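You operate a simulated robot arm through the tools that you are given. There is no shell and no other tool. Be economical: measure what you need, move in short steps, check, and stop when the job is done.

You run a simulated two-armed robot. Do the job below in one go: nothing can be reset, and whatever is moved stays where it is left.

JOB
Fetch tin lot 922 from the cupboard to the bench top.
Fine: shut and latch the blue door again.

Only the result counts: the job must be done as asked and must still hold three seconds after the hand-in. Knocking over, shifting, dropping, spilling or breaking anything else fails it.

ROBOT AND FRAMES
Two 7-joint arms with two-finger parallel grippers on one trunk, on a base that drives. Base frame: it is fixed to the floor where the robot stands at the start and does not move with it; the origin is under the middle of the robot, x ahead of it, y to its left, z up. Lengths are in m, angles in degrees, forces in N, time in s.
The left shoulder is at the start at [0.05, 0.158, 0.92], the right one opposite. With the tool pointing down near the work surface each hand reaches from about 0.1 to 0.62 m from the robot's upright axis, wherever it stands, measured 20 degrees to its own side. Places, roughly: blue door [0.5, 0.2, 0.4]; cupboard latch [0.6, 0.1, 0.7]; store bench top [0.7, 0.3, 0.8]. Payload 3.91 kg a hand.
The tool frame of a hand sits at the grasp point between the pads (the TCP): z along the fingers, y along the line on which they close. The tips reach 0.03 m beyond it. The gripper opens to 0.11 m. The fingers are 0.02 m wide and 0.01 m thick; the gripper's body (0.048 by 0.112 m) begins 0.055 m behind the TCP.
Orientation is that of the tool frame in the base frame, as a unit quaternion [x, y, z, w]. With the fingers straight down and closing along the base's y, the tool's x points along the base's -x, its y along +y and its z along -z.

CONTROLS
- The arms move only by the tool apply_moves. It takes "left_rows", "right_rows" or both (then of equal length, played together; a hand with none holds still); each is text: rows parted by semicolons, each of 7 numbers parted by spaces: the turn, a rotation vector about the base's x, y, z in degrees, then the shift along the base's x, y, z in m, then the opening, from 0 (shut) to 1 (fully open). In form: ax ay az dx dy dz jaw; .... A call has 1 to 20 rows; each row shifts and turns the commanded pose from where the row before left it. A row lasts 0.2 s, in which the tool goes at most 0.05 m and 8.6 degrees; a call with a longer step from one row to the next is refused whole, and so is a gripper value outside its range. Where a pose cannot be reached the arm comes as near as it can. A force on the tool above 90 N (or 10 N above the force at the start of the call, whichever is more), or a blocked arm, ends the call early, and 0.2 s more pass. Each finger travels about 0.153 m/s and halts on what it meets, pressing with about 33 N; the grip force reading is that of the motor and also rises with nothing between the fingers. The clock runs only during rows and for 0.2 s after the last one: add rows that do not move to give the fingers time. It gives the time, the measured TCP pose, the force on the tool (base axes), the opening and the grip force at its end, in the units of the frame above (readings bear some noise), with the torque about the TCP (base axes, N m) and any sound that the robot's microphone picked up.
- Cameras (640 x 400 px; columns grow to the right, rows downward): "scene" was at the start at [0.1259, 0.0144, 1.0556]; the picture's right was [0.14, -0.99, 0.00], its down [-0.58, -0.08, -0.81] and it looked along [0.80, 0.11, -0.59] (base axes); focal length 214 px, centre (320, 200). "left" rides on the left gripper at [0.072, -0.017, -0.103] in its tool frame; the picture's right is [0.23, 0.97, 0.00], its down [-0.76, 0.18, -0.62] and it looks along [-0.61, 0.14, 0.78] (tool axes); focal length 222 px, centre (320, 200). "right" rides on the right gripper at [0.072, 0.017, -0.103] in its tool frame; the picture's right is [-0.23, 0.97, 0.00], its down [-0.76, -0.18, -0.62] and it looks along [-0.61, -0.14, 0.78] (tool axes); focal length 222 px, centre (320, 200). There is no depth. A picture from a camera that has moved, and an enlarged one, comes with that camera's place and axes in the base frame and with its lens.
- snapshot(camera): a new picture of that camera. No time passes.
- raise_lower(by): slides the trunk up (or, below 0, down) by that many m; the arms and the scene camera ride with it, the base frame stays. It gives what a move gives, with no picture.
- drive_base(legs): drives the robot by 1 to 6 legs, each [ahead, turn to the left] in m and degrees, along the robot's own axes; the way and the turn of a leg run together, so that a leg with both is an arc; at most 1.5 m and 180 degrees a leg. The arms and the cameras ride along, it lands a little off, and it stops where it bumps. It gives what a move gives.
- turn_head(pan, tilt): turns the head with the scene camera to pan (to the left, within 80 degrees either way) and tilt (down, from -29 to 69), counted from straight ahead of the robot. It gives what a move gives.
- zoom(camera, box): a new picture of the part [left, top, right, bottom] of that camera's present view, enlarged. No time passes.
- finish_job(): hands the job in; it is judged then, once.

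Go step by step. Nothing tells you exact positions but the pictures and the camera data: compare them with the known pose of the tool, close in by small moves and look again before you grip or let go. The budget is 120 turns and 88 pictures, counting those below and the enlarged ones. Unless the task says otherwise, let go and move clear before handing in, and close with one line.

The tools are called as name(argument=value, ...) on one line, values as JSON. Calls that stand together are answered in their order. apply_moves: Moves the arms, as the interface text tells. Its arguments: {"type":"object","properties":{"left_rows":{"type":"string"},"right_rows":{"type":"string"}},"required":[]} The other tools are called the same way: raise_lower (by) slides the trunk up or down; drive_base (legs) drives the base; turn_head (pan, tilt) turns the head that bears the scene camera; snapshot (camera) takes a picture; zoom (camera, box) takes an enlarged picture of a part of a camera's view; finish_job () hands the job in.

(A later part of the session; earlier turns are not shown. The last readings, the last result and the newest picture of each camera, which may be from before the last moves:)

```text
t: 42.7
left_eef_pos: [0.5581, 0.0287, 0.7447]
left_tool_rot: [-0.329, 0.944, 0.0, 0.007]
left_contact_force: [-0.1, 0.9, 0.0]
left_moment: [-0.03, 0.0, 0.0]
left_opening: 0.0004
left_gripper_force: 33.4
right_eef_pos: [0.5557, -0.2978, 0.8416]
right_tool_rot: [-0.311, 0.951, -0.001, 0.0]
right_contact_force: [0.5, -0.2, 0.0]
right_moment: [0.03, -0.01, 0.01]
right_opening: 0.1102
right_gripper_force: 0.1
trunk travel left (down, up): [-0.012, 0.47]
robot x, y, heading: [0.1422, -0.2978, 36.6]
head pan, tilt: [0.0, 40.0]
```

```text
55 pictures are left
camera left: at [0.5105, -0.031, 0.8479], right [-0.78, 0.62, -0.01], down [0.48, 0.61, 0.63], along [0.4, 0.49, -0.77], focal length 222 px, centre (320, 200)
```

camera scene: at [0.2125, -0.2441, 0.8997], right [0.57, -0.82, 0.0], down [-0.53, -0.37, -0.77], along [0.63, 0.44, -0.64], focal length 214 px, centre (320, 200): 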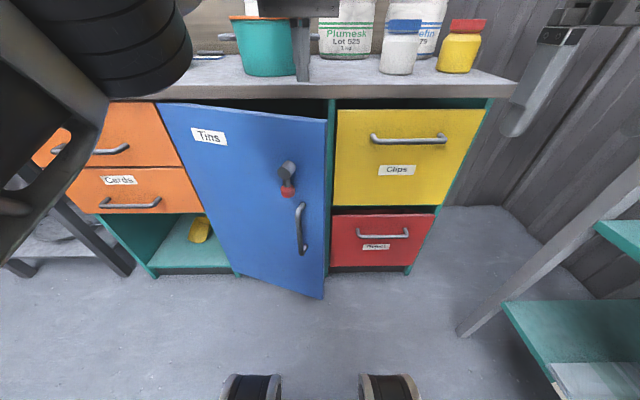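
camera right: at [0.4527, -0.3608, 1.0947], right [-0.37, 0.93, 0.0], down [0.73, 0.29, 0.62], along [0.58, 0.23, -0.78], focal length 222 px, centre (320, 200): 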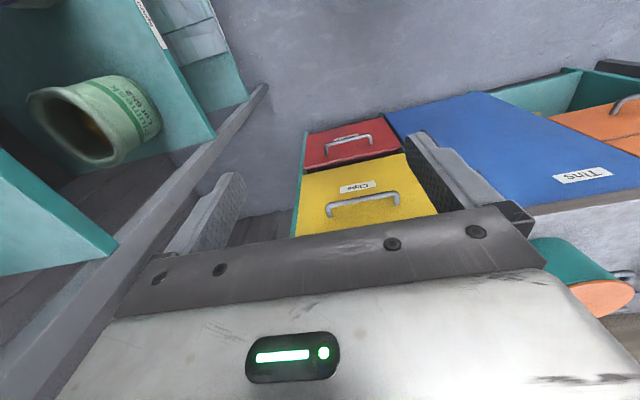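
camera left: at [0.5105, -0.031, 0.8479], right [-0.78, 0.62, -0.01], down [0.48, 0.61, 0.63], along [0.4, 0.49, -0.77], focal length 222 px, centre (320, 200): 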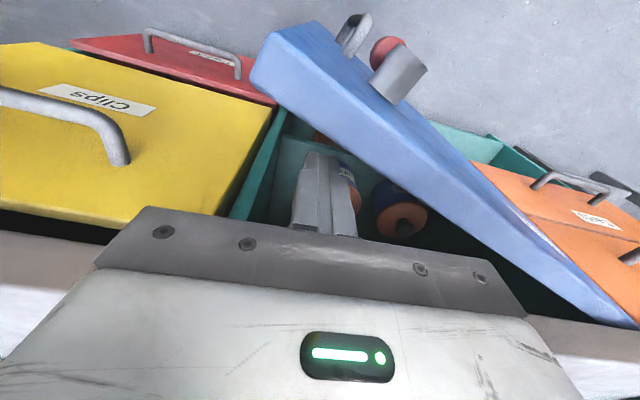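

Fingers are behind the door. I sweep it open along the hinge arc at half speed.

apply_moves(left_rows="0 0 0 -0.0236 -0.0003 0 0; 0 0 0 -0.0236 -0.0002 0 0; 0 0 0 -0.0212 -0.006 0 0; 0 0 0 -0.0211 -0.0059 0 0; 0 0 0 -0.0225 -0.0026 0 0; 0 0 0 -0.0224 -0.0025 0 0; 0 0 0 -0.0221 0.0003 0 0; 0 0 0 -0.0221 0.0002 0 0; 0 0 0 -0.0221 0.0035 0 0; 0 0 0 -0.022 0.0034 0 0")

snapshot(camera="scene")

```text
t: 44.9
left_eef_pos: [0.335, 0.0155, 0.7432]
left_tool_rot: [-0.328, 0.945, 0.001, 0.007]
left_contact_force: [0.3, 0.4, -0.1]
left_moment: [-0.01, 0.02, -0.02]
left_opening: 0.0003
left_gripper_force: 33.3
right_eef_pos: [0.5556, -0.2988, 0.8422]
right_tool_rot: [-0.312, 0.95, 0.0, 0.0]
right_contact_force: [-0.3, 0.1, -0.5]
right_moment: [-0.01, 0.01, -0.03]
right_opening: 0.11
right_gripper_force: 0.1
trunk travel left (down, up): [-0.012, 0.47]
robot x, y, heading: [0.1427, -0.2934, 36.4]
head pan, tilt: [0.0, 40.0]
```

```text
54 pictures are left
camera scene: at [0.2431, -0.2184, 0.8997], right [0.59, -0.8, 0.0], down [-0.52, -0.38, -0.77], along [0.62, 0.45, -0.64], focal length 214 px, centre (320, 200)
```

scene: 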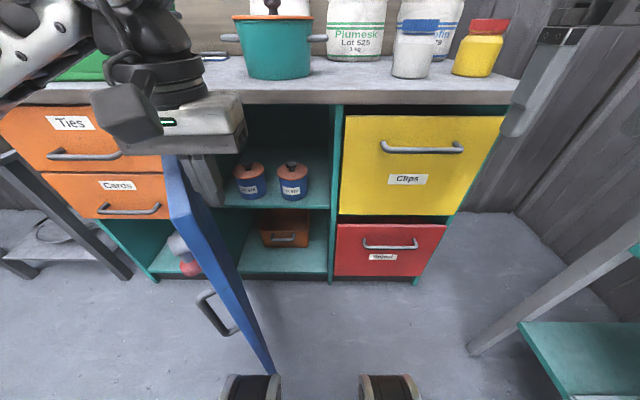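

The door is open about 65° and two lidded tins stand on the middle shelf. I sweep the door on to about 90° and read the labels.

apply_moves(left_rows="0 0 0 -0.0213 0.0065 0 0; 0 0 0 -0.0212 0.0066 0 0; 0 0 0 -0.0207 0.0095 0 0; 0 0 0 -0.0206 0.0095 0 0; 0 0 0 -0.0187 0.0122 0 0; 0 0 0 -0.0186 0.0123 0 0; 0 0 0 -0.0169 0.0145 0 0; 0 0 0 -0.0169 0.0145 0 0; 0 0 0 -0.0146 0.0168 0 0; 0 0 0 -0.0146 0.0169 0 0")

snapshot(camera="scene")

zoom(camera="scene", box=[220, 140, 330, 210])

```text
t: 46.6
left_eef_pos: [0.2096, 0.0782, 0.743]
left_tool_rot: [-0.316, 0.948, -0.016, 0.018]
left_contact_force: [18.8, -19.8, 7.2]
left_moment: [0.43, 0.49, 0.29]
left_opening: 0.0
left_gripper_force: 32.9
right_eef_pos: [0.558, -0.3023, 0.8419]
right_tool_rot: [-0.309, 0.951, 0.001, 0.0]
right_contact_force: [0.5, -0.1, -0.8]
right_moment: [0.0, 0.01, 0.0]
right_opening: 0.1101
right_gripper_force: 0.0
trunk travel left (down, up): [-0.012, 0.47]
robot x, y, heading: [0.1457, -0.2966, 36.1]
head pan, tilt: [0.0, 40.0]
stopped in row 8 (left hand): the force on the tool passed its limit at 106 N (the readings are from after the stop); the commanded pose is now the measured one
```

```text
53 pictures are left
camera scene: at [0.2455, -0.2212, 0.8999], right [0.59, -0.81, 0.0], down [-0.52, -0.38, -0.77], along [0.62, 0.45, -0.64], focal length 214 px, centre (320, 200)
```

scene: 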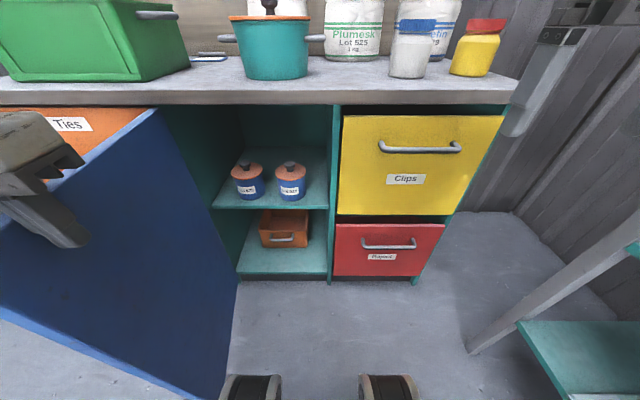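

```text
5.71 times, centred on (275, 175) of scene
camera zoom: at [0.2455, -0.2212, 0.8999], right [0.59, -0.81, 0.0], down [-0.52, -0.38, -0.77], along [0.62, 0.45, -0.64], focal length 1226 px, centre (577, 343)
```

zoom: 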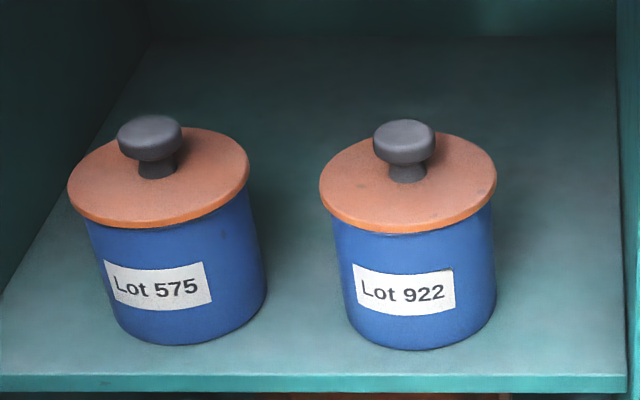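

Lot 922 is the right-hand tin, near (0.666, 0.204) with its lid at z≈0.525, on a shelf near z 0.437. The door is open to its stop, so I bring the left hand over in front of the shelf with the tool pitched forward.

apply_moves(left_rows="0 0 0 0.015 -0.02 0 0; 0 0 0 0.015 -0.02 0 0; 4.57 -6.07 0 0.027 0.004 -0.012 0; 4.57 -6.07 0 0.027 0.004 -0.012 0; 4.57 -6.07 0 0.027 0.004 -0.012 0; 4.57 -6.07 0 0.027 0.004 -0.012 0; 4.57 -6.07 0 0.027 0.004 -0.012 0; 4.57 -6.07 0 0.027 0.004 -0.012 0; 4.57 -6.07 0 0.027 0.004 -0.012 0; 4.57 -6.07 0 0.027 0.004 -0.012 0; 4.57 -6.07 0 0.027 0.004 -0.012 0; 4.57 -6.07 0 0.027 0.004 -0.012 0; 0 0 0 0 0 0 1; 0 0 0 0 0 0 1")

snapshot(camera="scene")

snapshot(camera="left")

```text
t: 48.7
left_eef_pos: [0.4504, 0.0652, 0.7655]
left_tool_rot: [-0.246, 0.761, 0.153, 0.581]
left_contact_force: [-0.6, 0.2, 0.0]
left_moment: [0.0, 0.0, -0.02]
left_opening: 0.0001
left_gripper_force: 32.7
right_eef_pos: [0.5505, -0.3113, 0.8439]
right_tool_rot: [-0.309, 0.951, 0.007, 0.006]
right_contact_force: [0.0, -0.5, -0.3]
right_moment: [0.03, -0.01, -0.01]
right_opening: 0.1102
right_gripper_force: 0.0
trunk travel left (down, up): [-0.012, 0.47]
robot x, y, heading: [0.1461, -0.2988, 36.4]
head pan, tilt: [0.0, 40.0]
stopped in row 10 (left hand): the arm was blocked; the commanded pose is now the measured one
```

```text
51 pictures are left
camera scene: at [0.239, -0.2309, 0.9014], right [0.59, -0.8, -0.01], down [-0.51, -0.37, -0.77], along [0.62, 0.46, -0.63], focal length 214 px, centre (320, 200)
```

scene: 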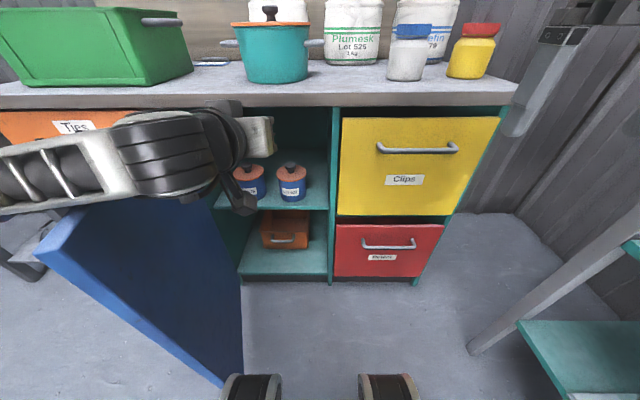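

```text
50 pictures are left
camera left: at [0.3605, -0.0174, 0.726], right [-0.58, 0.77, -0.27], down [-0.45, -0.02, 0.89], along [0.68, 0.64, 0.36], focal length 222 px, centre (320, 200)
```

left: 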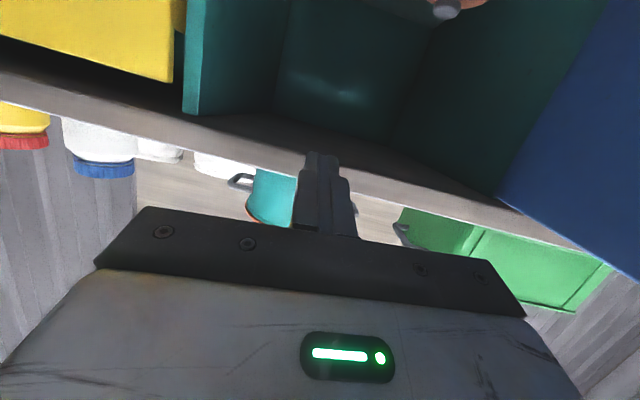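

The left forearm met the top of the open door. I lift it off and park the left hand, and will take the tin with the right arm, which has free space beside it.

apply_moves(left_rows="0 0 0 0 0 0.04 0; 0 0 0 0 0 0.04 0; 0 0 0 0 0 0.04 0; 0 0 0 0 0 0.04 0; -4.57 6.07 0 -0.0215 0.0007 0 0; -4.57 6.07 0 -0.0215 0.0007 0 0; -4.57 6.07 0 -0.0215 0.0007 0 0; -4.57 6.07 0 -0.0215 0.0007 0 0; -4.57 6.07 0 -0.0215 0.0007 0 0; -4.57 6.07 0 -0.0215 0.0007 0 0; -4.57 6.07 0 -0.0215 0.0007 0 0; -4.57 6.07 0 -0.0215 0.0007 0 0; -4.57 6.07 0 -0.0215 0.0007 0 0; -4.57 6.07 0 0 0 0 0")

snapshot(camera="scene")

```text
t: 51.7
left_eef_pos: [0.2614, 0.0779, 0.8978]
left_tool_rot: [-0.33, 0.942, -0.049, -0.033]
left_contact_force: [0.4, -0.4, 0.0]
left_moment: [-0.01, -0.01, -0.03]
left_opening: 0.0
left_gripper_force: 33.3
right_eef_pos: [0.5555, -0.303, 0.841]
right_tool_rot: [-0.309, 0.951, 0.0, 0.0]
right_contact_force: [-0.6, 0.4, 0.8]
right_moment: [-0.03, 0.0, 0.02]
right_opening: 0.1103
right_gripper_force: 0.1
trunk travel left (down, up): [-0.012, 0.47]
robot x, y, heading: [0.1423, -0.2993, 36.3]
head pan, tilt: [0.0, 40.0]
```

```text
49 pictures are left
camera scene: at [0.2426, -0.2212, 0.8997], right [0.59, -0.81, 0.0], down [-0.52, -0.38, -0.77], along [0.62, 0.45, -0.64], focal length 214 px, centre (320, 200)
```

scene: 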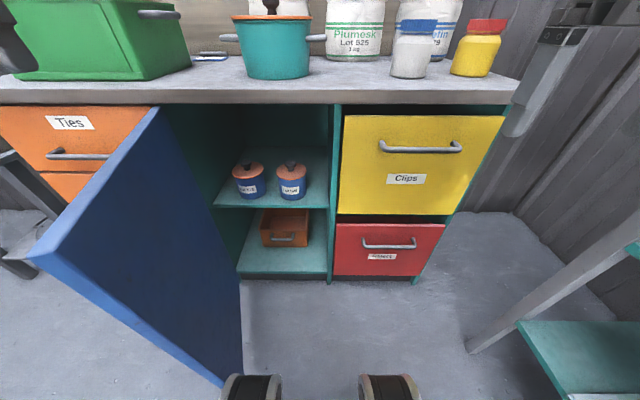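

The path for the right arm is free. I drive 6 cm ahead, then pitch the right tool forward in front of the cupboard opening.

drive_base(legs=[[0.06, 0]])

snapshot(camera="scene")

```text
t: 52.6
left_eef_pos: [0.2771, 0.0918, 0.8977]
left_tool_rot: [-0.334, 0.941, -0.048, -0.034]
left_contact_force: [-0.6, 0.2, 0.9]
left_moment: [0.0, 0.01, 0.01]
left_opening: 0.0003
left_gripper_force: 32.7
right_eef_pos: [0.575, -0.2863, 0.8424]
right_tool_rot: [-0.312, 0.95, 0.0, -0.001]
right_contact_force: [-0.7, 0.6, 0.2]
right_moment: [0.01, 0.01, -0.01]
right_opening: 0.1102
right_gripper_force: 0.0
trunk travel left (down, up): [-0.012, 0.47]
robot x, y, heading: [0.1631, -0.2815, 36.7]
head pan, tilt: [0.0, 40.0]
stopped in leg 1: the robot was blocked; the commanded pose is now the measured one
```

```text
48 pictures are left
camera scene: at [0.2625, -0.2081, 0.8997], right [0.6, -0.8, 0.0], down [-0.52, -0.38, -0.77], along [0.61, 0.46, -0.64], focal length 214 px, centre (320, 200)
```

scene: 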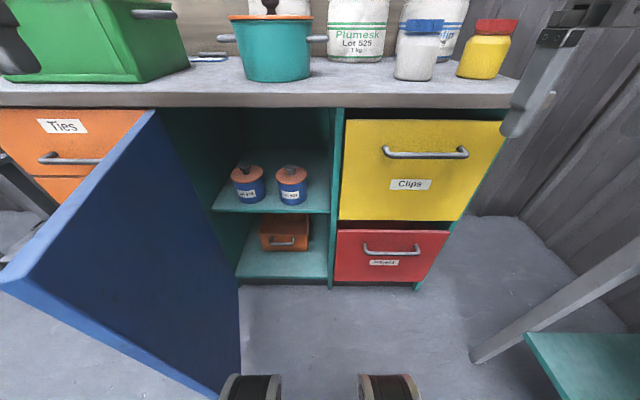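

The base is stopped by the door's edge after 2.4 cm; that is close enough to try. I bring the right hand in front of the tin with the tool pitched forward.

apply_moves(right_rows="4.51 -5.99 0 -0.0075 0.032 -0.022 1; 4.51 -5.99 0 -0.0075 0.032 -0.022 1; 4.51 -5.99 0 -0.0075 0.032 -0.022 1; 4.51 -5.99 0 -0.0075 0.032 -0.022 1; 4.51 -5.99 0 -0.0075 0.032 -0.022 1; 4.51 -5.99 0 -0.0075 0.032 -0.022 1; 4.51 -5.99 0 -0.0075 0.032 -0.022 1; 4.51 -5.99 0 -0.0075 0.032 -0.022 1; 4.51 -5.99 0 -0.0075 0.032 -0.022 1; 4.51 -5.99 0 -0.0075 0.032 -0.022 1; 0 0 0 0 0 0 1")

snapshot(camera="scene")

snapshot(camera="right")

```text
t: 55.0
left_eef_pos: [0.2787, 0.0925, 0.8975]
left_tool_rot: [-0.335, 0.94, -0.049, -0.034]
left_contact_force: [0.0, 0.5, 0.0]
left_moment: [-0.01, 0.01, -0.04]
left_opening: 0.0
left_gripper_force: 32.5
right_eef_pos: [0.5007, 0.0349, 0.6191]
right_tool_rot: [-0.247, 0.754, 0.196, 0.576]
right_contact_force: [-0.4, 0.1, -0.3]
right_moment: [0.01, 0.01, -0.02]
right_opening: 0.11
right_gripper_force: 0.1
trunk travel left (down, up): [-0.012, 0.47]
robot x, y, heading: [0.1645, -0.2861, 37.2]
head pan, tilt: [0.0, 40.0]
```

```text
47 pictures are left
camera scene: at [0.2625, -0.2081, 0.8997], right [0.6, -0.8, 0.0], down [-0.52, -0.38, -0.77], along [0.61, 0.46, -0.64], focal length 214 px, centre (320, 200)
```

scene: 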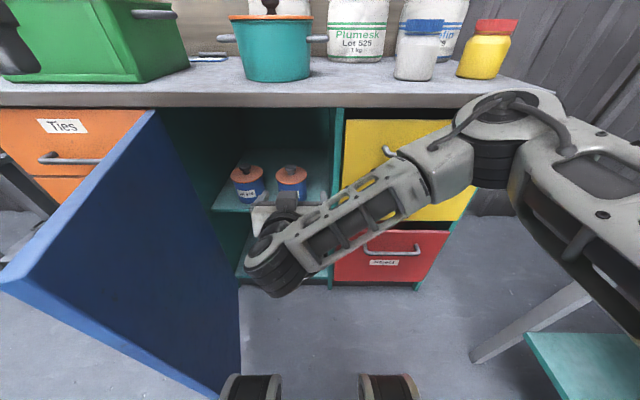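

```text
46 pictures are left
camera right: at [0.3939, -0.0222, 0.5751], right [-0.53, 0.81, 0.23], down [-0.21, -0.39, 0.9], along [0.82, 0.43, 0.38], focal length 222 px, centre (320, 200)
```

right: 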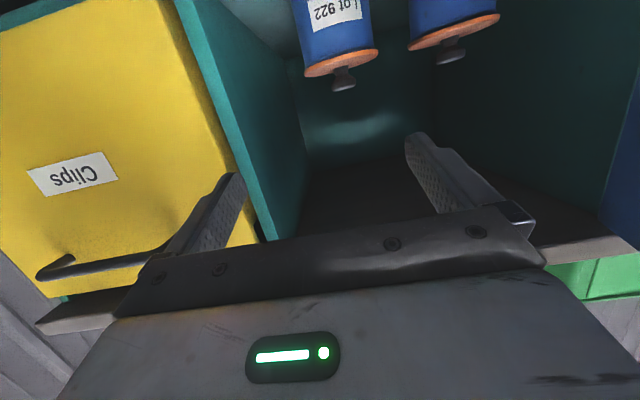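

Both views agree: the tin's centre is at (0.666, 0.204), its body spans z 0.437–0.52 and it is about 9 cm wide. I line up and lower to z≈0.476 in front of it.

apply_moves(right_rows="0 0 0 -0.0053 0.007 -0.0358 1; 0 0 0 -0.0053 0.007 -0.0358 1; 0 0 0 -0.0053 0.007 -0.0358 1; 0 0 0 -0.0053 0.007 -0.0358 1; 0 0 0 0 0 0 1")

snapshot(camera="right")

zoom(camera="scene", box=[200, 120, 360, 280])

```text
t: 56.2
left_eef_pos: [0.2779, 0.0922, 0.8977]
left_tool_rot: [-0.335, 0.94, -0.048, -0.034]
left_contact_force: [0.3, 0.3, 0.1]
left_moment: [-0.01, 0.01, 0.0]
left_opening: 0.0
left_gripper_force: 33.1
right_eef_pos: [0.4804, 0.0629, 0.4754]
right_tool_rot: [-0.248, 0.755, 0.196, 0.575]
right_contact_force: [0.8, 0.8, 0.2]
right_moment: [0.01, -0.01, 0.02]
right_opening: 0.1099
right_gripper_force: 0.1
trunk travel left (down, up): [-0.012, 0.47]
robot x, y, heading: [0.1595, -0.2842, 36.9]
head pan, tilt: [0.0, 40.0]
```

```text
45 pictures are left
camera right: at [0.3746, 0.0051, 0.432], right [-0.53, 0.81, 0.23], down [-0.21, -0.39, 0.9], along [0.82, 0.43, 0.38], focal length 222 px, centre (320, 200)
```

right: 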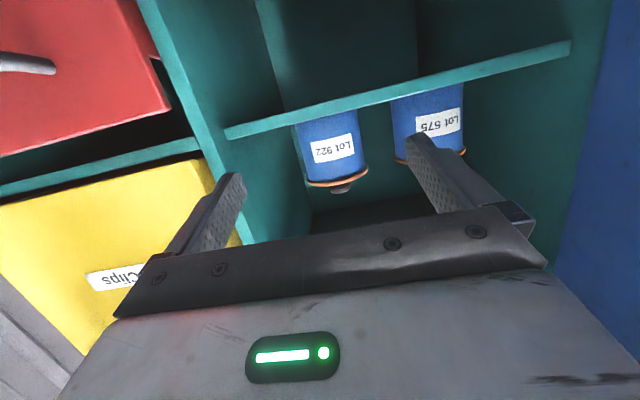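

```text
2.50 times, centred on (280, 200) of scene
camera zoom: at [0.2625, -0.2081, 0.8997], right [0.6, -0.8, 0.0], down [-0.52, -0.38, -0.77], along [0.61, 0.46, -0.64], focal length 536 px, centre (420, 200)
```

zoom: 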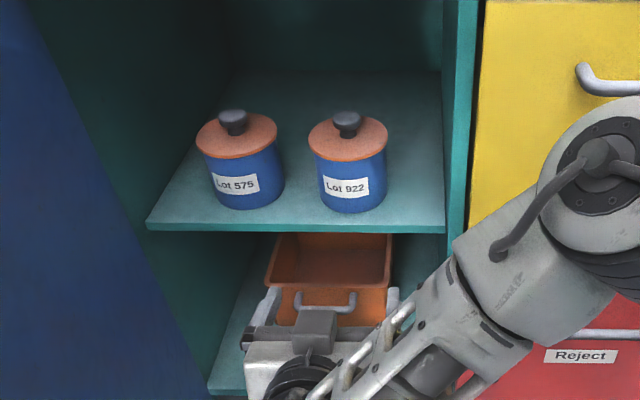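

Aligned laterally to within a few millimetres. I go in two thirds of the way and check.

apply_moves(right_rows="0 0 0 0.0287 0.0216 0 1; 0 0 0 0.0287 0.0216 0 1; 0 0 0 0.0287 0.0216 0 1; 0 0 0 0.0287 0.0216 0 1; 0 0 0 0 0 0 1")

snapshot(camera="right")

zoom(camera="scene", box=[200, 120, 360, 280])

```text
t: 57.5
left_eef_pos: [0.2789, 0.0924, 0.8969]
left_tool_rot: [-0.335, 0.94, -0.048, -0.034]
left_contact_force: [-0.6, -0.7, -0.1]
left_moment: [0.0, -0.02, 0.0]
left_opening: 0.0
left_gripper_force: 33.7
right_eef_pos: [0.5928, 0.148, 0.4753]
right_tool_rot: [-0.248, 0.755, 0.196, 0.575]
right_contact_force: [-0.5, 0.3, -0.9]
right_moment: [-0.01, 0.01, 0.0]
right_opening: 0.11
right_gripper_force: 0.1
trunk travel left (down, up): [-0.012, 0.47]
robot x, y, heading: [0.1603, -0.284, 36.7]
head pan, tilt: [0.0, 40.0]
```

```text
43 pictures are left
camera right: at [0.4872, 0.0907, 0.4328], right [-0.53, 0.81, 0.23], down [-0.21, -0.39, 0.9], along [0.82, 0.43, 0.38], focal length 222 px, centre (320, 200)
```

right: 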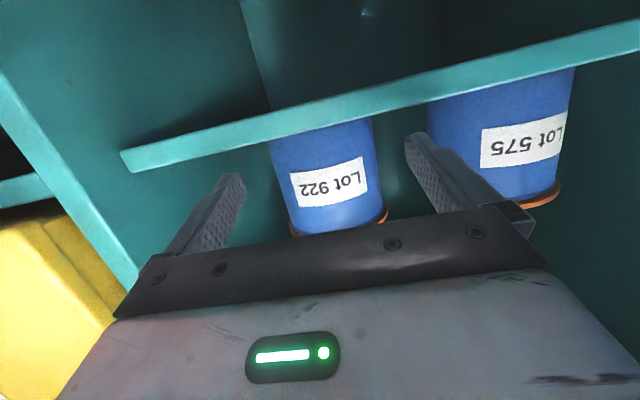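

```text
2.50 times, centred on (280, 200) of scene
camera zoom: at [0.2625, -0.2081, 0.8997], right [0.6, -0.8, 0.0], down [-0.52, -0.38, -0.77], along [0.61, 0.46, -0.64], focal length 536 px, centre (420, 200)
```

zoom: 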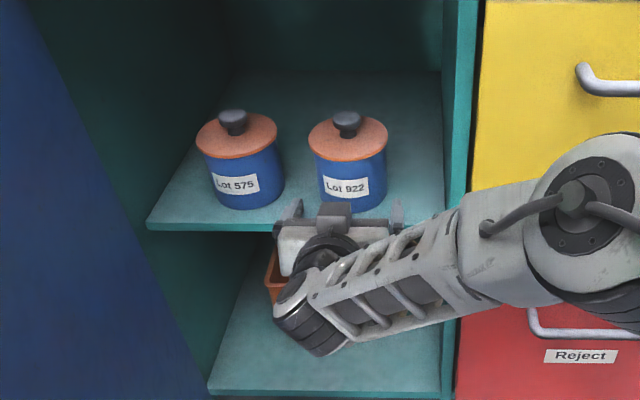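

Fingers are centred on the tin and above the shelf edge. I finish the approach and close.

apply_moves(right_rows="0 0 0 0.0198 0.0149 0 1; 0 0 0 0.0198 0.0149 0 1; 0 0 0 0.0198 0.0149 0 1; 0 0 0 0 0 0 1")

zoom(camera="scene", box=[220, 130, 340, 230])

snapshot(camera="right")

```text
t: 58.5
left_eef_pos: [0.279, 0.0923, 0.8973]
left_tool_rot: [-0.335, 0.941, -0.049, -0.033]
left_contact_force: [0.1, 0.2, 0.7]
left_moment: [0.01, 0.01, -0.01]
left_opening: 0.0
left_gripper_force: 33.0
right_eef_pos: [0.6397, 0.18, 0.4778]
right_tool_rot: [-0.249, 0.755, 0.196, 0.574]
right_contact_force: [-0.8, 0.1, -0.4]
right_moment: [0.01, -0.01, -0.01]
right_opening: 0.11
right_gripper_force: 0.0
right hand out of reach, approached as far as the arm can: row 3
trunk travel left (down, up): [-0.012, 0.47]
robot x, y, heading: [0.1615, -0.2846, 36.7]
head pan, tilt: [0.0, 40.0]
```

```text
4.00 times, centred on (280, 180) of scene
camera zoom: at [0.2625, -0.2081, 0.8997], right [0.6, -0.8, 0.0], down [-0.52, -0.38, -0.77], along [0.61, 0.46, -0.64], focal length 858 px, centre (480, 280)
```

zoom: 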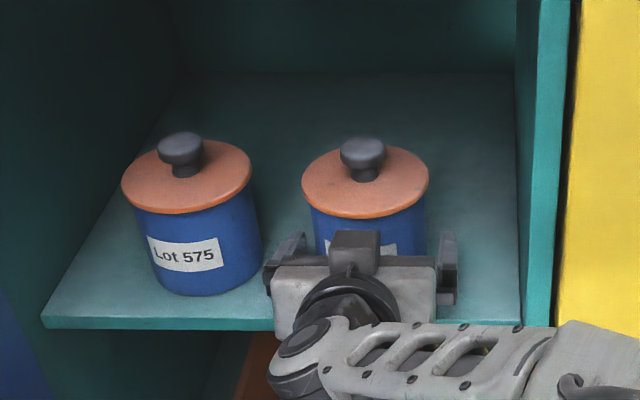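

```text
40 pictures are left
camera right: at [0.5335, 0.1231, 0.4342], right [-0.53, 0.81, 0.23], down [-0.21, -0.39, 0.9], along [0.82, 0.43, 0.38], focal length 222 px, centre (320, 200)
```

right: 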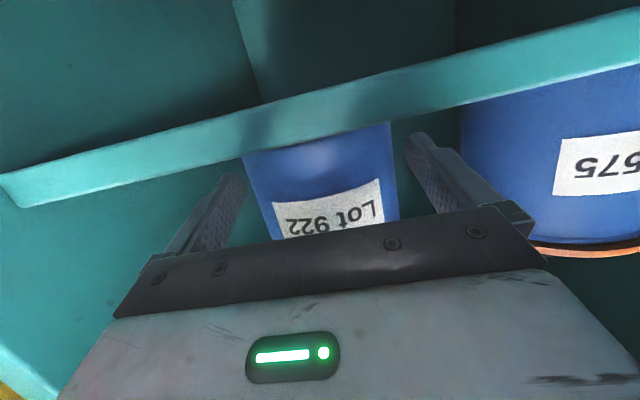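

I'm about 1.8 cm short. Yawing the tool slightly left brings the wrist nearer the shoulder, so I do that and creep in.

apply_moves(right_rows="0 0 4 0 0 0 1; 0 0 4 0 0 0 1; 0 0 0 0.006 0.0045 0 1; 0 0 0 0.006 0.0045 0 1; 0 0 0 0 0 0 1")

zoom(camera="scene", box=[220, 130, 340, 230])

```text
t: 59.6
left_eef_pos: [0.2785, 0.0921, 0.8976]
left_tool_rot: [-0.335, 0.94, -0.048, -0.034]
left_contact_force: [0.1, -0.3, 0.2]
left_moment: [0.01, 0.03, -0.03]
left_opening: 0.0002
left_gripper_force: 32.8
right_eef_pos: [0.6512, 0.1907, 0.4772]
right_tool_rot: [-0.299, 0.736, 0.235, 0.561]
right_contact_force: [0.0, 0.6, 1.0]
right_moment: [-0.02, -0.01, 0.0]
right_opening: 0.1099
right_gripper_force: 0.0
trunk travel left (down, up): [-0.012, 0.47]
robot x, y, heading: [0.1641, -0.2853, 36.6]
head pan, tilt: [0.0, 40.0]
```

```text
4.00 times, centred on (280, 180) of scene
camera zoom: at [0.2625, -0.2081, 0.8997], right [0.6, -0.8, 0.0], down [-0.52, -0.38, -0.77], along [0.61, 0.46, -0.64], focal length 858 px, centre (480, 280)
```

zoom: 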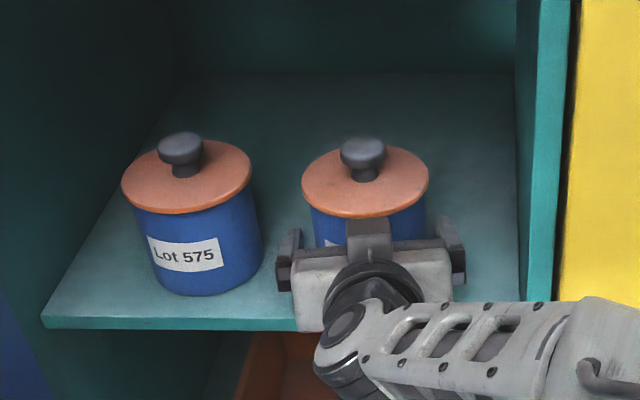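

In place (n 0.635). I close the fingers on the tin body.

apply_moves(right_rows="0 0 0 0 0 0 0.7; 0 0 0 0 0 0 0.5; 0 0 0 0 0 0 0.4; 0 0 0 0 0 0 0.4")

zoom(camera="scene", box=[220, 130, 340, 230])

```text
t: 60.6
left_eef_pos: [0.2781, 0.0924, 0.8977]
left_tool_rot: [-0.334, 0.941, -0.048, -0.033]
left_contact_force: [0.0, 0.7, 0.8]
left_moment: [0.02, -0.01, 0.0]
left_opening: 0.0001
left_gripper_force: 32.9
right_eef_pos: [0.6496, 0.1875, 0.4766]
right_tool_rot: [-0.3, 0.735, 0.236, 0.56]
right_contact_force: [0.2, 0.5, -0.2]
right_moment: [-0.07, -0.02, 0.02]
right_opening: 0.0868
right_gripper_force: 33.0
trunk travel left (down, up): [-0.012, 0.47]
robot x, y, heading: [0.1643, -0.2858, 36.8]
head pan, tilt: [0.0, 40.0]
```

```text
4.00 times, centred on (280, 180) of scene
camera zoom: at [0.2625, -0.2081, 0.8997], right [0.6, -0.8, 0.0], down [-0.52, -0.38, -0.77], along [0.61, 0.46, -0.64], focal length 858 px, centre (480, 280)
```

zoom: 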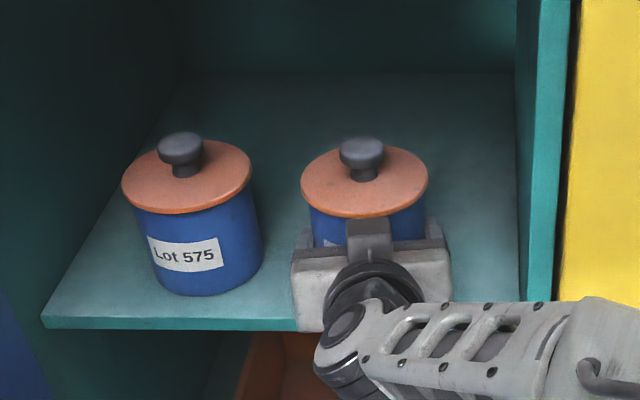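

Gripped at 87 mm. I lift 3 cm and check.

apply_moves(right_rows="0 0 0 0 0 0.01 0.3; 0 0 0 0 0 0.01 0.3; 0 0 0 0 0 0.015 0.3; 0 0 0 0 0 0 0.3")

zoom(camera="scene", box=[220, 130, 340, 230])

```text
t: 61.6
left_eef_pos: [0.2782, 0.0932, 0.8973]
left_tool_rot: [-0.335, 0.941, -0.048, -0.033]
left_contact_force: [-0.3, 0.0, 0.3]
left_moment: [-0.01, 0.02, 0.0]
left_opening: 0.0
left_gripper_force: 33.0
right_eef_pos: [0.6511, 0.1896, 0.5108]
right_tool_rot: [-0.3, 0.735, 0.236, 0.56]
right_contact_force: [-0.1, 0.0, -1.0]
right_moment: [-0.02, 0.02, -0.01]
right_opening: 0.0851
right_gripper_force: 32.5
trunk travel left (down, up): [-0.012, 0.47]
robot x, y, heading: [0.1651, -0.2866, 36.8]
head pan, tilt: [0.0, 40.0]
```

```text
4.00 times, centred on (280, 180) of scene
camera zoom: at [0.2626, -0.208, 0.8996], right [0.6, -0.8, 0.0], down [-0.52, -0.38, -0.77], along [0.61, 0.46, -0.64], focal length 858 px, centre (480, 280)
```

zoom: 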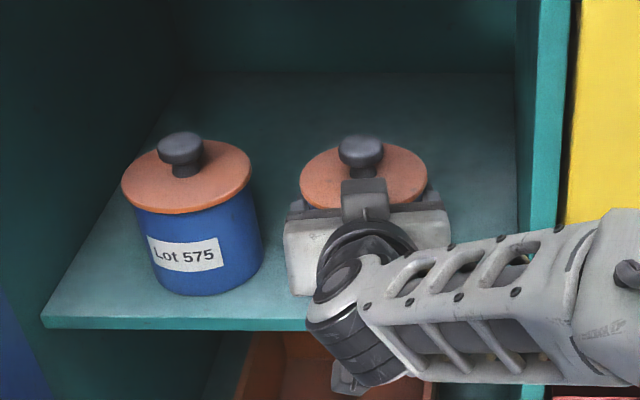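

The lid did not rise with the gripper; the fingers seem to have slid up the body. I look closer before doing anything else.

snapshot(camera="right")

zoom(camera="scene", box=[260, 150, 320, 200])

```text
36 pictures are left
camera right: at [0.5538, 0.1188, 0.4672], right [-0.64, 0.73, 0.23], down [-0.15, -0.42, 0.9], along [0.75, 0.54, 0.38], focal length 222 px, centre (320, 200)
```

right: 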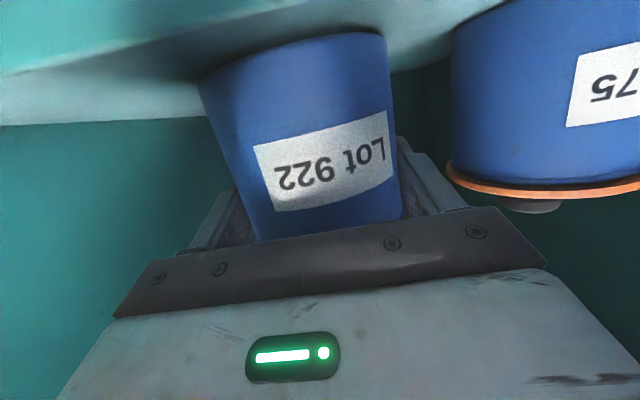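

```text
8.00 times, centred on (290, 175) of scene
camera zoom: at [0.2626, -0.208, 0.8996], right [0.6, -0.8, 0.0], down [-0.52, -0.38, -0.77], along [0.61, 0.46, -0.64], focal length 1716 px, centre (560, 400)
```

zoom: 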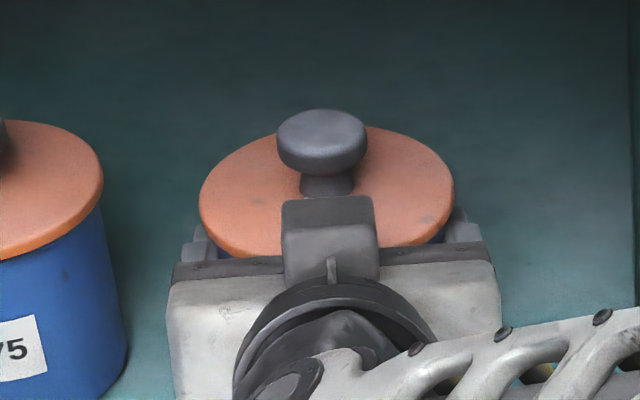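

The tin's body tapers and slipped through the grip, and the fingers now sit just beneath the lid's rim. I raise a further 12 mm to see whether the whole tin comes along.

apply_moves(right_rows="0 0 0 0 0 0.004 0; 0 0 0 0 0 0.004 0; 0 0 0 0 0 0.004 0; 0 0 0 0 0 0.004 0; 0 0 0 0 0 0 0")

snapshot(camera="right")

zoom(camera="scene", box=[260, 150, 320, 200])

```text
t: 62.9
left_eef_pos: [0.2773, 0.0917, 0.8978]
left_tool_rot: [-0.335, 0.941, -0.047, -0.034]
left_contact_force: [0.2, -0.2, 0.0]
left_moment: [0.03, -0.01, 0.04]
left_opening: 0.0
left_gripper_force: 32.7
right_eef_pos: [0.6515, 0.19, 0.527]
right_tool_rot: [-0.3, 0.737, 0.235, 0.559]
right_contact_force: [-0.4, 0.4, -1.1]
right_moment: [-0.02, 0.02, 0.01]
right_opening: 0.0851
right_gripper_force: 33.2
trunk travel left (down, up): [-0.012, 0.47]
robot x, y, heading: [0.161, -0.2863, 36.8]
head pan, tilt: [0.0, 40.0]
```

```text
34 pictures are left
camera right: at [0.5541, 0.1186, 0.4843], right [-0.64, 0.73, 0.23], down [-0.15, -0.42, 0.9], along [0.75, 0.54, 0.38], focal length 222 px, centre (320, 200)
```

right: 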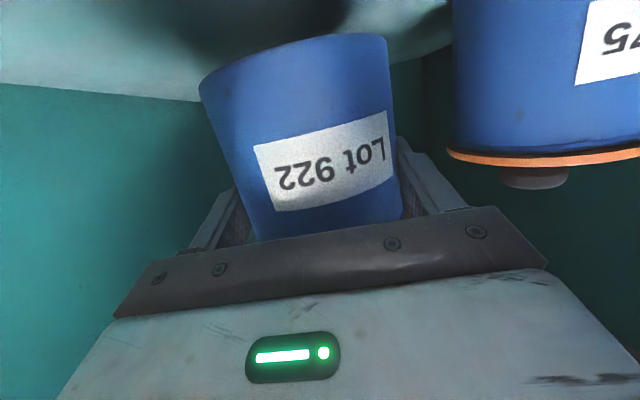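

```text
8.00 times, centred on (290, 175) of scene
camera zoom: at [0.2626, -0.208, 0.8997], right [0.6, -0.8, 0.0], down [-0.52, -0.38, -0.77], along [0.61, 0.46, -0.64], focal length 1716 px, centre (560, 400)
```

zoom: 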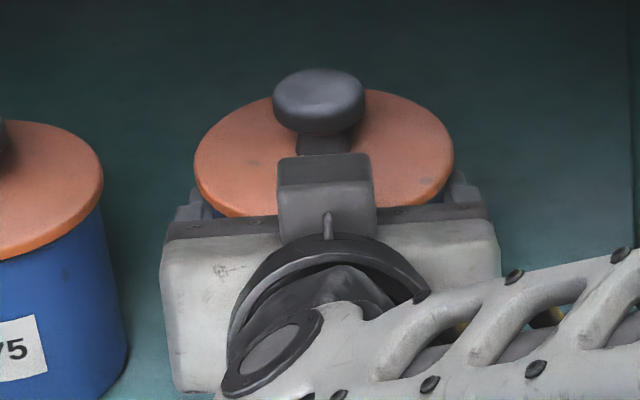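

The whole tin now rises with the gripper. I lift 2 cm more and withdraw slowly straight out of the cupboard.

apply_moves(right_rows="0 0 0 0 0 0.01 0; 0 0 0 0 0 0.01 0; 0 0 0 -0.0195 -0.0147 0 0; 0 0 0 -0.0195 -0.0147 0 0; 0 0 0 -0.0195 -0.0147 0 0; 0 0 0 -0.0195 -0.0147 0 0; 0 0 0 -0.0195 -0.0147 0 0; 0 0 0 -0.0195 -0.0147 0 0; 0 0 0 -0.0195 -0.0147 0 0; 0 0 0 -0.0195 -0.0147 0 0; 0 0 0 -0.0195 -0.0147 0 0; 0 0 0 -0.0195 -0.0147 0 0; 0 0 0 0 0 0 0")

snapshot(camera="scene")

```text
t: 65.7
left_eef_pos: [0.2779, 0.0924, 0.8967]
left_tool_rot: [-0.335, 0.94, -0.048, -0.035]
left_contact_force: [0.5, -0.1, -0.2]
left_moment: [0.01, 0.0, 0.01]
left_opening: 0.0001
left_gripper_force: 33.0
right_eef_pos: [0.4568, 0.0431, 0.5494]
right_tool_rot: [-0.299, 0.735, 0.236, 0.561]
right_contact_force: [1.0, 1.3, -1.5]
right_moment: [0.0, 0.02, -0.01]
right_opening: 0.0852
right_gripper_force: 33.5
trunk travel left (down, up): [-0.012, 0.47]
robot x, y, heading: [0.1659, -0.2861, 36.6]
head pan, tilt: [0.0, 40.0]
```

```text
32 pictures are left
camera scene: at [0.2625, -0.2081, 0.8997], right [0.6, -0.8, 0.0], down [-0.52, -0.38, -0.77], along [0.61, 0.46, -0.64], focal length 214 px, centre (320, 200)
```

scene: 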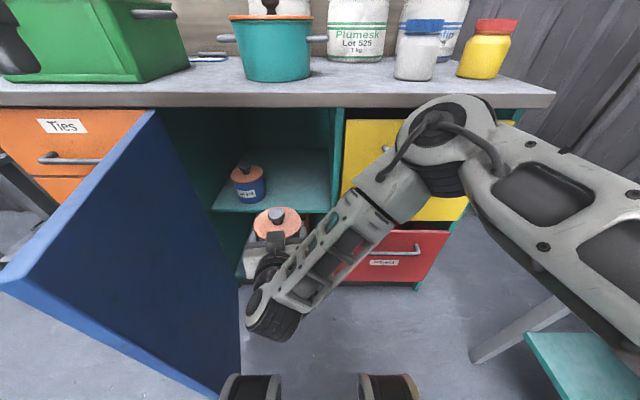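

The tin is out, its bottom near z 0.475. A free spot on the bench is between the pot and the white jar, near s 0.41, n 0.565. I raise the trunk 0.36 m to bring the tin above bench height.

raise_lower(by=0.36)

snapshot(camera="scene")

```text
t: 69.2
left_eef_pos: [0.2793, 0.0919, 1.2579]
left_tool_rot: [-0.335, 0.94, -0.048, -0.033]
left_contact_force: [0.1, 0.3, -0.7]
left_moment: [-0.01, -0.02, 0.02]
left_opening: 0.0003
left_gripper_force: 32.5
right_eef_pos: [0.4565, 0.0435, 0.9094]
right_tool_rot: [-0.3, 0.736, 0.235, 0.56]
right_contact_force: [0.1, 0.5, -1.3]
right_moment: [0.0, 0.02, 0.04]
right_opening: 0.0853
right_gripper_force: 33.0
trunk travel left (down, up): [-0.372, 0.11]
robot x, y, heading: [0.1602, -0.2847, 36.8]
head pan, tilt: [0.0, 40.0]
```

```text
31 pictures are left
camera scene: at [0.2626, -0.208, 1.2596], right [0.6, -0.8, 0.0], down [-0.52, -0.38, -0.77], along [0.61, 0.46, -0.64], focal length 214 px, centre (320, 200)
```

scene: 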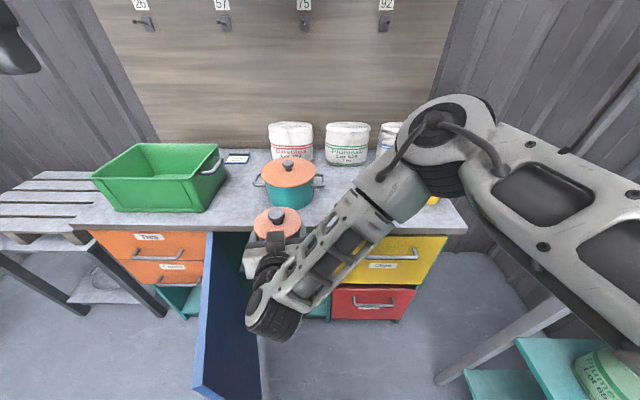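

I move the tin to the right first, then ahead over the free spot, staying 3.5 cm above the bench.

apply_moves(right_rows="0 0 0 0.0199 -0.0264 0 0; 0 0 0 0.0199 -0.0264 0 0; 0 0 0 0.0199 -0.0264 0 0; 0 0 0 0.0199 -0.0264 0 0; 0 0 0 0.0199 -0.0264 0 0; 0 0 -4 0.0248 0.0187 0 0; 0 0 -4 0.0248 0.0187 0 0; 0 0 0 0.0248 0.0187 0 0; 0 0 0 0.0248 0.0187 0 0; 0 0 0 0 0 0 0")

snapshot(camera="scene")

snapshot(camera="right")

```text
t: 71.3
left_eef_pos: [0.2786, 0.0914, 1.2583]
left_tool_rot: [-0.335, 0.94, -0.048, -0.034]
left_contact_force: [-0.6, 1.0, -0.6]
left_moment: [-0.02, 0.02, 0.02]
left_opening: 0.0
left_gripper_force: 32.9
right_eef_pos: [0.6292, 0.0064, 0.9264]
right_tool_rot: [-0.247, 0.755, 0.195, 0.575]
right_contact_force: [-1.0, -0.7, -1.6]
right_moment: [-0.02, -0.01, 0.0]
right_opening: 0.0851
right_gripper_force: 33.1
right hand out of reach, approached as far as the arm can: row 4, 5
trunk travel left (down, up): [-0.372, 0.11]
robot x, y, heading: [0.162, -0.2835, 36.5]
head pan, tilt: [0.0, 40.0]
```

```text
30 pictures are left
camera scene: at [0.2625, -0.2081, 1.2597], right [0.6, -0.8, 0.0], down [-0.52, -0.38, -0.77], along [0.61, 0.46, -0.64], focal length 214 px, centre (320, 200)
```

scene: 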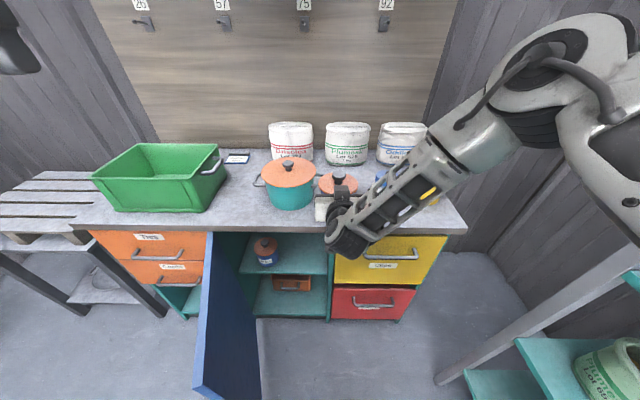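

```text
29 pictures are left
camera right: at [0.5227, -0.0502, 0.8837], right [-0.53, 0.81, 0.23], down [-0.21, -0.39, 0.9], along [0.82, 0.43, 0.38], focal length 222 px, centre (320, 200)
```

right: 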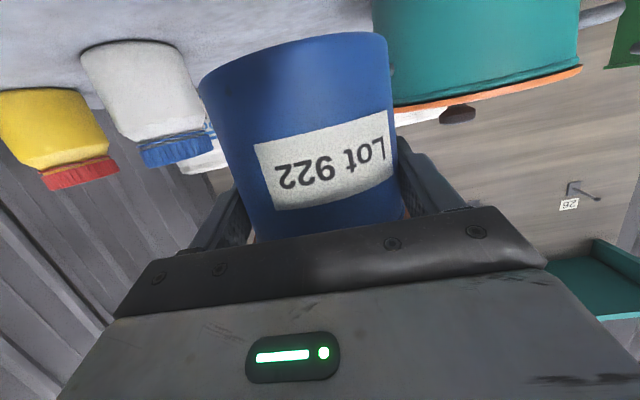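

apply_moves(right_rows="0 0 0 0.0105 -0.0139 0 0; 0 0 0 0.0105 -0.0139 0 0; 0 0 0 0.017 0.0128 0 0; 0 0 0 0.017 0.0128 0 0; 0 0 0 0 0 -0.02 0; 0 0 0 0 0 0 0")

zoom(camera="scene", box=[240, 110, 480, 260])

snapshot(camera="right")

```text
t: 72.8
left_eef_pos: [0.2784, 0.0922, 1.258]
left_tool_rot: [-0.335, 0.94, -0.049, -0.034]
left_contact_force: [0.1, 0.2, -0.1]
left_moment: [-0.01, -0.01, 0.01]
left_opening: 0.0
left_gripper_force: 33.1
right_eef_pos: [0.677, 0.0145, 0.9167]
right_tool_rot: [-0.246, 0.757, 0.193, 0.574]
right_contact_force: [0.0, 0.3, -1.5]
right_moment: [-0.01, 0.0, 0.02]
right_opening: 0.0853
right_gripper_force: 33.0
right hand out of reach, approached as far as the arm can: row 2, 5
trunk travel left (down, up): [-0.372, 0.11]
robot x, y, heading: [0.1628, -0.2839, 36.6]
head pan, tilt: [0.0, 40.0]
```

```text
2.67 times, centred on (360, 185) of scene
camera zoom: at [0.2626, -0.2081, 1.2597], right [0.6, -0.8, 0.0], down [-0.52, -0.38, -0.77], along [0.61, 0.46, -0.64], focal length 572 px, centre (213, 240)
```

zoom: 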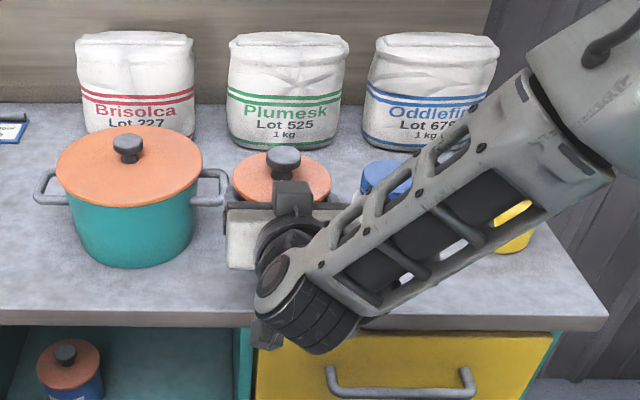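

```text
27 pictures are left
camera right: at [0.5704, -0.0422, 0.8742], right [-0.53, 0.82, 0.23], down [-0.21, -0.39, 0.9], along [0.82, 0.43, 0.38], focal length 222 px, centre (320, 200)
```

right: 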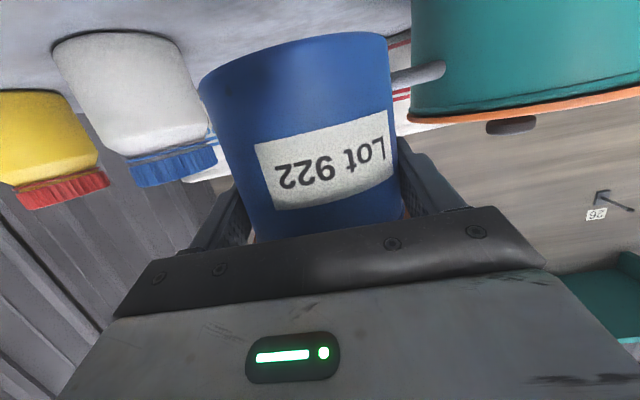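

The tin is over the free spot. I lower with the trunk, vertically.

raise_lower(by=-0.035)

snapshot(camera="right")

```text
t: 73.5
left_eef_pos: [0.2787, 0.0922, 1.2217]
left_tool_rot: [-0.335, 0.94, -0.048, -0.034]
left_contact_force: [-0.1, -0.4, 0.3]
left_moment: [0.01, 0.0, -0.02]
left_opening: 0.0
left_gripper_force: 33.3
right_eef_pos: [0.6771, 0.0146, 0.8823]
right_tool_rot: [-0.247, 0.756, 0.194, 0.575]
right_contact_force: [-0.3, 0.7, -2.0]
right_moment: [0.01, 0.01, -0.01]
right_opening: 0.0853
right_gripper_force: 33.0
trunk travel left (down, up): [-0.337, 0.145]
robot x, y, heading: [0.1619, -0.2838, 36.9]
head pan, tilt: [0.0, 40.0]
```

```text
26 pictures are left
camera right: at [0.5702, -0.0424, 0.8392], right [-0.53, 0.82, 0.23], down [-0.21, -0.39, 0.9], along [0.82, 0.43, 0.38], focal length 222 px, centre (320, 200)
```

right: 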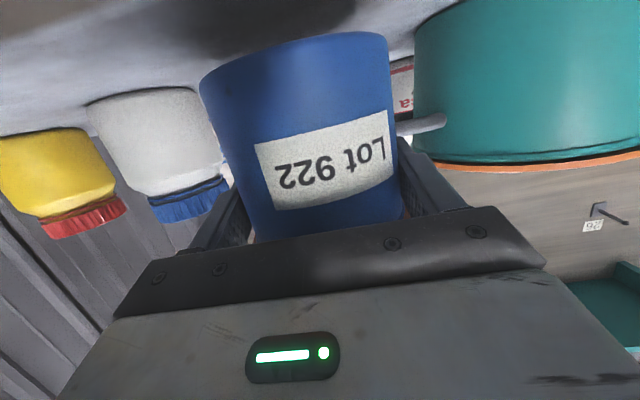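

Bottom is roughly 1 cm above the bench. I lower gently with trunk steps, watching the force.

raise_lower(by=-0.008)

raise_lower(by=-0.003)

raise_lower(by=-0.003)

snapshot(camera="right")

```text
t: 74.1
left_eef_pos: [0.2788, 0.0921, 1.2142]
left_tool_rot: [-0.335, 0.94, -0.048, -0.034]
left_contact_force: [-0.1, 0.2, 0.8]
left_moment: [0.03, 0.01, 0.02]
left_opening: 0.0
left_gripper_force: 33.2
right_eef_pos: [0.6774, 0.0151, 0.8742]
right_tool_rot: [-0.247, 0.756, 0.194, 0.575]
right_contact_force: [-0.3, 0.9, -0.3]
right_moment: [-0.04, 0.04, -0.01]
right_opening: 0.0853
right_gripper_force: 33.4
trunk travel left (down, up): [-0.329, 0.153]
robot x, y, heading: [0.1636, -0.2832, 36.8]
head pan, tilt: [0.0, 40.0]
```

```text
t: 74.6
left_eef_pos: [0.2787, 0.0922, 1.2115]
left_tool_rot: [-0.335, 0.94, -0.047, -0.034]
left_contact_force: [0.2, 0.3, 0.3]
left_moment: [-0.01, 0.01, 0.02]
left_opening: 0.0
left_gripper_force: 32.8
right_eef_pos: [0.6776, 0.0142, 0.8706]
right_tool_rot: [-0.246, 0.757, 0.193, 0.574]
right_contact_force: [-0.8, 0.4, -1.7]
right_moment: [-0.02, 0.0, 0.02]
right_opening: 0.0851
right_gripper_force: 33.1
trunk travel left (down, up): [-0.326, 0.156]
robot x, y, heading: [0.1626, -0.2851, 36.7]
head pan, tilt: [0.0, 40.0]
```

```text
t: 75.2
left_eef_pos: [0.278, 0.091, 1.2084]
left_tool_rot: [-0.335, 0.94, -0.048, -0.034]
left_contact_force: [0.1, 0.0, 0.4]
left_moment: [0.02, 0.01, 0.01]
left_opening: 0.0
left_gripper_force: 32.9
right_eef_pos: [0.6778, 0.0144, 0.8678]
right_tool_rot: [-0.246, 0.757, 0.192, 0.574]
right_contact_force: [-0.2, -0.3, -0.1]
right_moment: [-0.01, -0.01, -0.01]
right_opening: 0.0851
right_gripper_force: 33.4
trunk travel left (down, up): [-0.323, 0.159]
robot x, y, heading: [0.1661, -0.2835, 36.8]
head pan, tilt: [0.0, 40.0]
```

```text
25 pictures are left
camera right: at [0.5703, -0.0424, 0.8251], right [-0.53, 0.82, 0.23], down [-0.21, -0.39, 0.9], along [0.82, 0.43, 0.38], focal length 222 px, centre (320, 200)
```

right: 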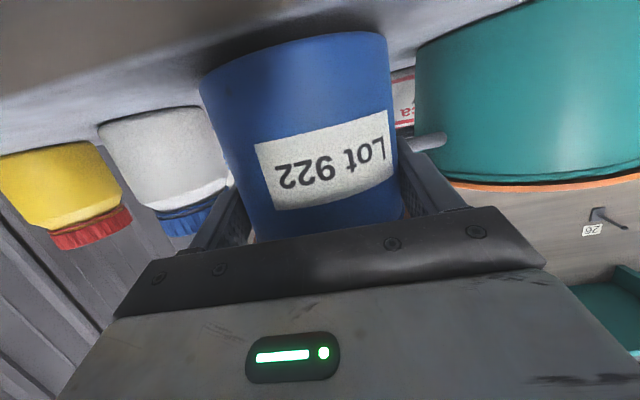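

Not clearly touching yet; I continue in small steps.

raise_lower(by=-0.004)

raise_lower(by=-0.004)

snapshot(camera="right")

```text
t: 75.7
left_eef_pos: [0.2785, 0.0922, 1.2049]
left_tool_rot: [-0.335, 0.941, -0.048, -0.033]
left_contact_force: [-0.3, -0.2, -0.5]
left_moment: [0.01, -0.01, -0.01]
left_opening: 0.0001
left_gripper_force: 32.7
right_eef_pos: [0.6782, 0.0149, 0.8641]
right_tool_rot: [-0.246, 0.757, 0.192, 0.574]
right_contact_force: [-0.2, 0.3, -0.4]
right_moment: [0.0, -0.05, 0.03]
right_opening: 0.0854
right_gripper_force: 32.5
trunk travel left (down, up): [-0.319, 0.163]
robot x, y, heading: [0.161, -0.2831, 36.6]
head pan, tilt: [0.0, 40.0]
```

```text
t: 76.2
left_eef_pos: [0.2782, 0.0913, 1.2013]
left_tool_rot: [-0.334, 0.941, -0.048, -0.034]
left_contact_force: [0.1, -0.5, 0.3]
left_moment: [0.0, 0.01, -0.01]
left_opening: 0.0001
left_gripper_force: 33.1
right_eef_pos: [0.6779, 0.0148, 0.8643]
right_tool_rot: [-0.244, 0.754, 0.193, 0.578]
right_contact_force: [-3.3, -3.4, 16.7]
right_moment: [-0.81, 0.16, -0.05]
right_opening: 0.0852
right_gripper_force: 33.1
trunk travel left (down, up): [-0.315, 0.167]
robot x, y, heading: [0.1639, -0.2836, 36.5]
head pan, tilt: [0.0, 40.0]
```

```text
24 pictures are left
camera right: at [0.5704, -0.0421, 0.8201], right [-0.53, 0.82, 0.23], down [-0.22, -0.39, 0.89], along [0.82, 0.42, 0.38], focal length 222 px, centre (320, 200)
```

right: 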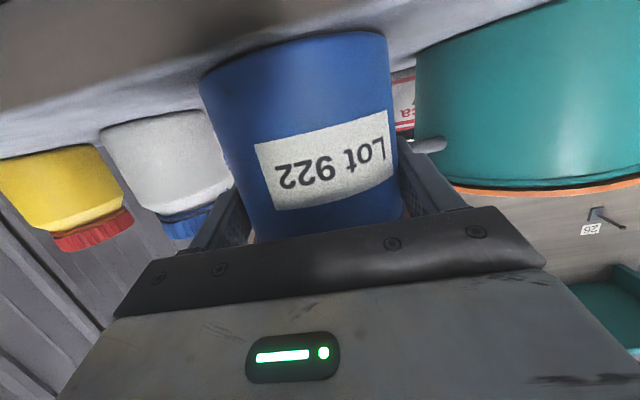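

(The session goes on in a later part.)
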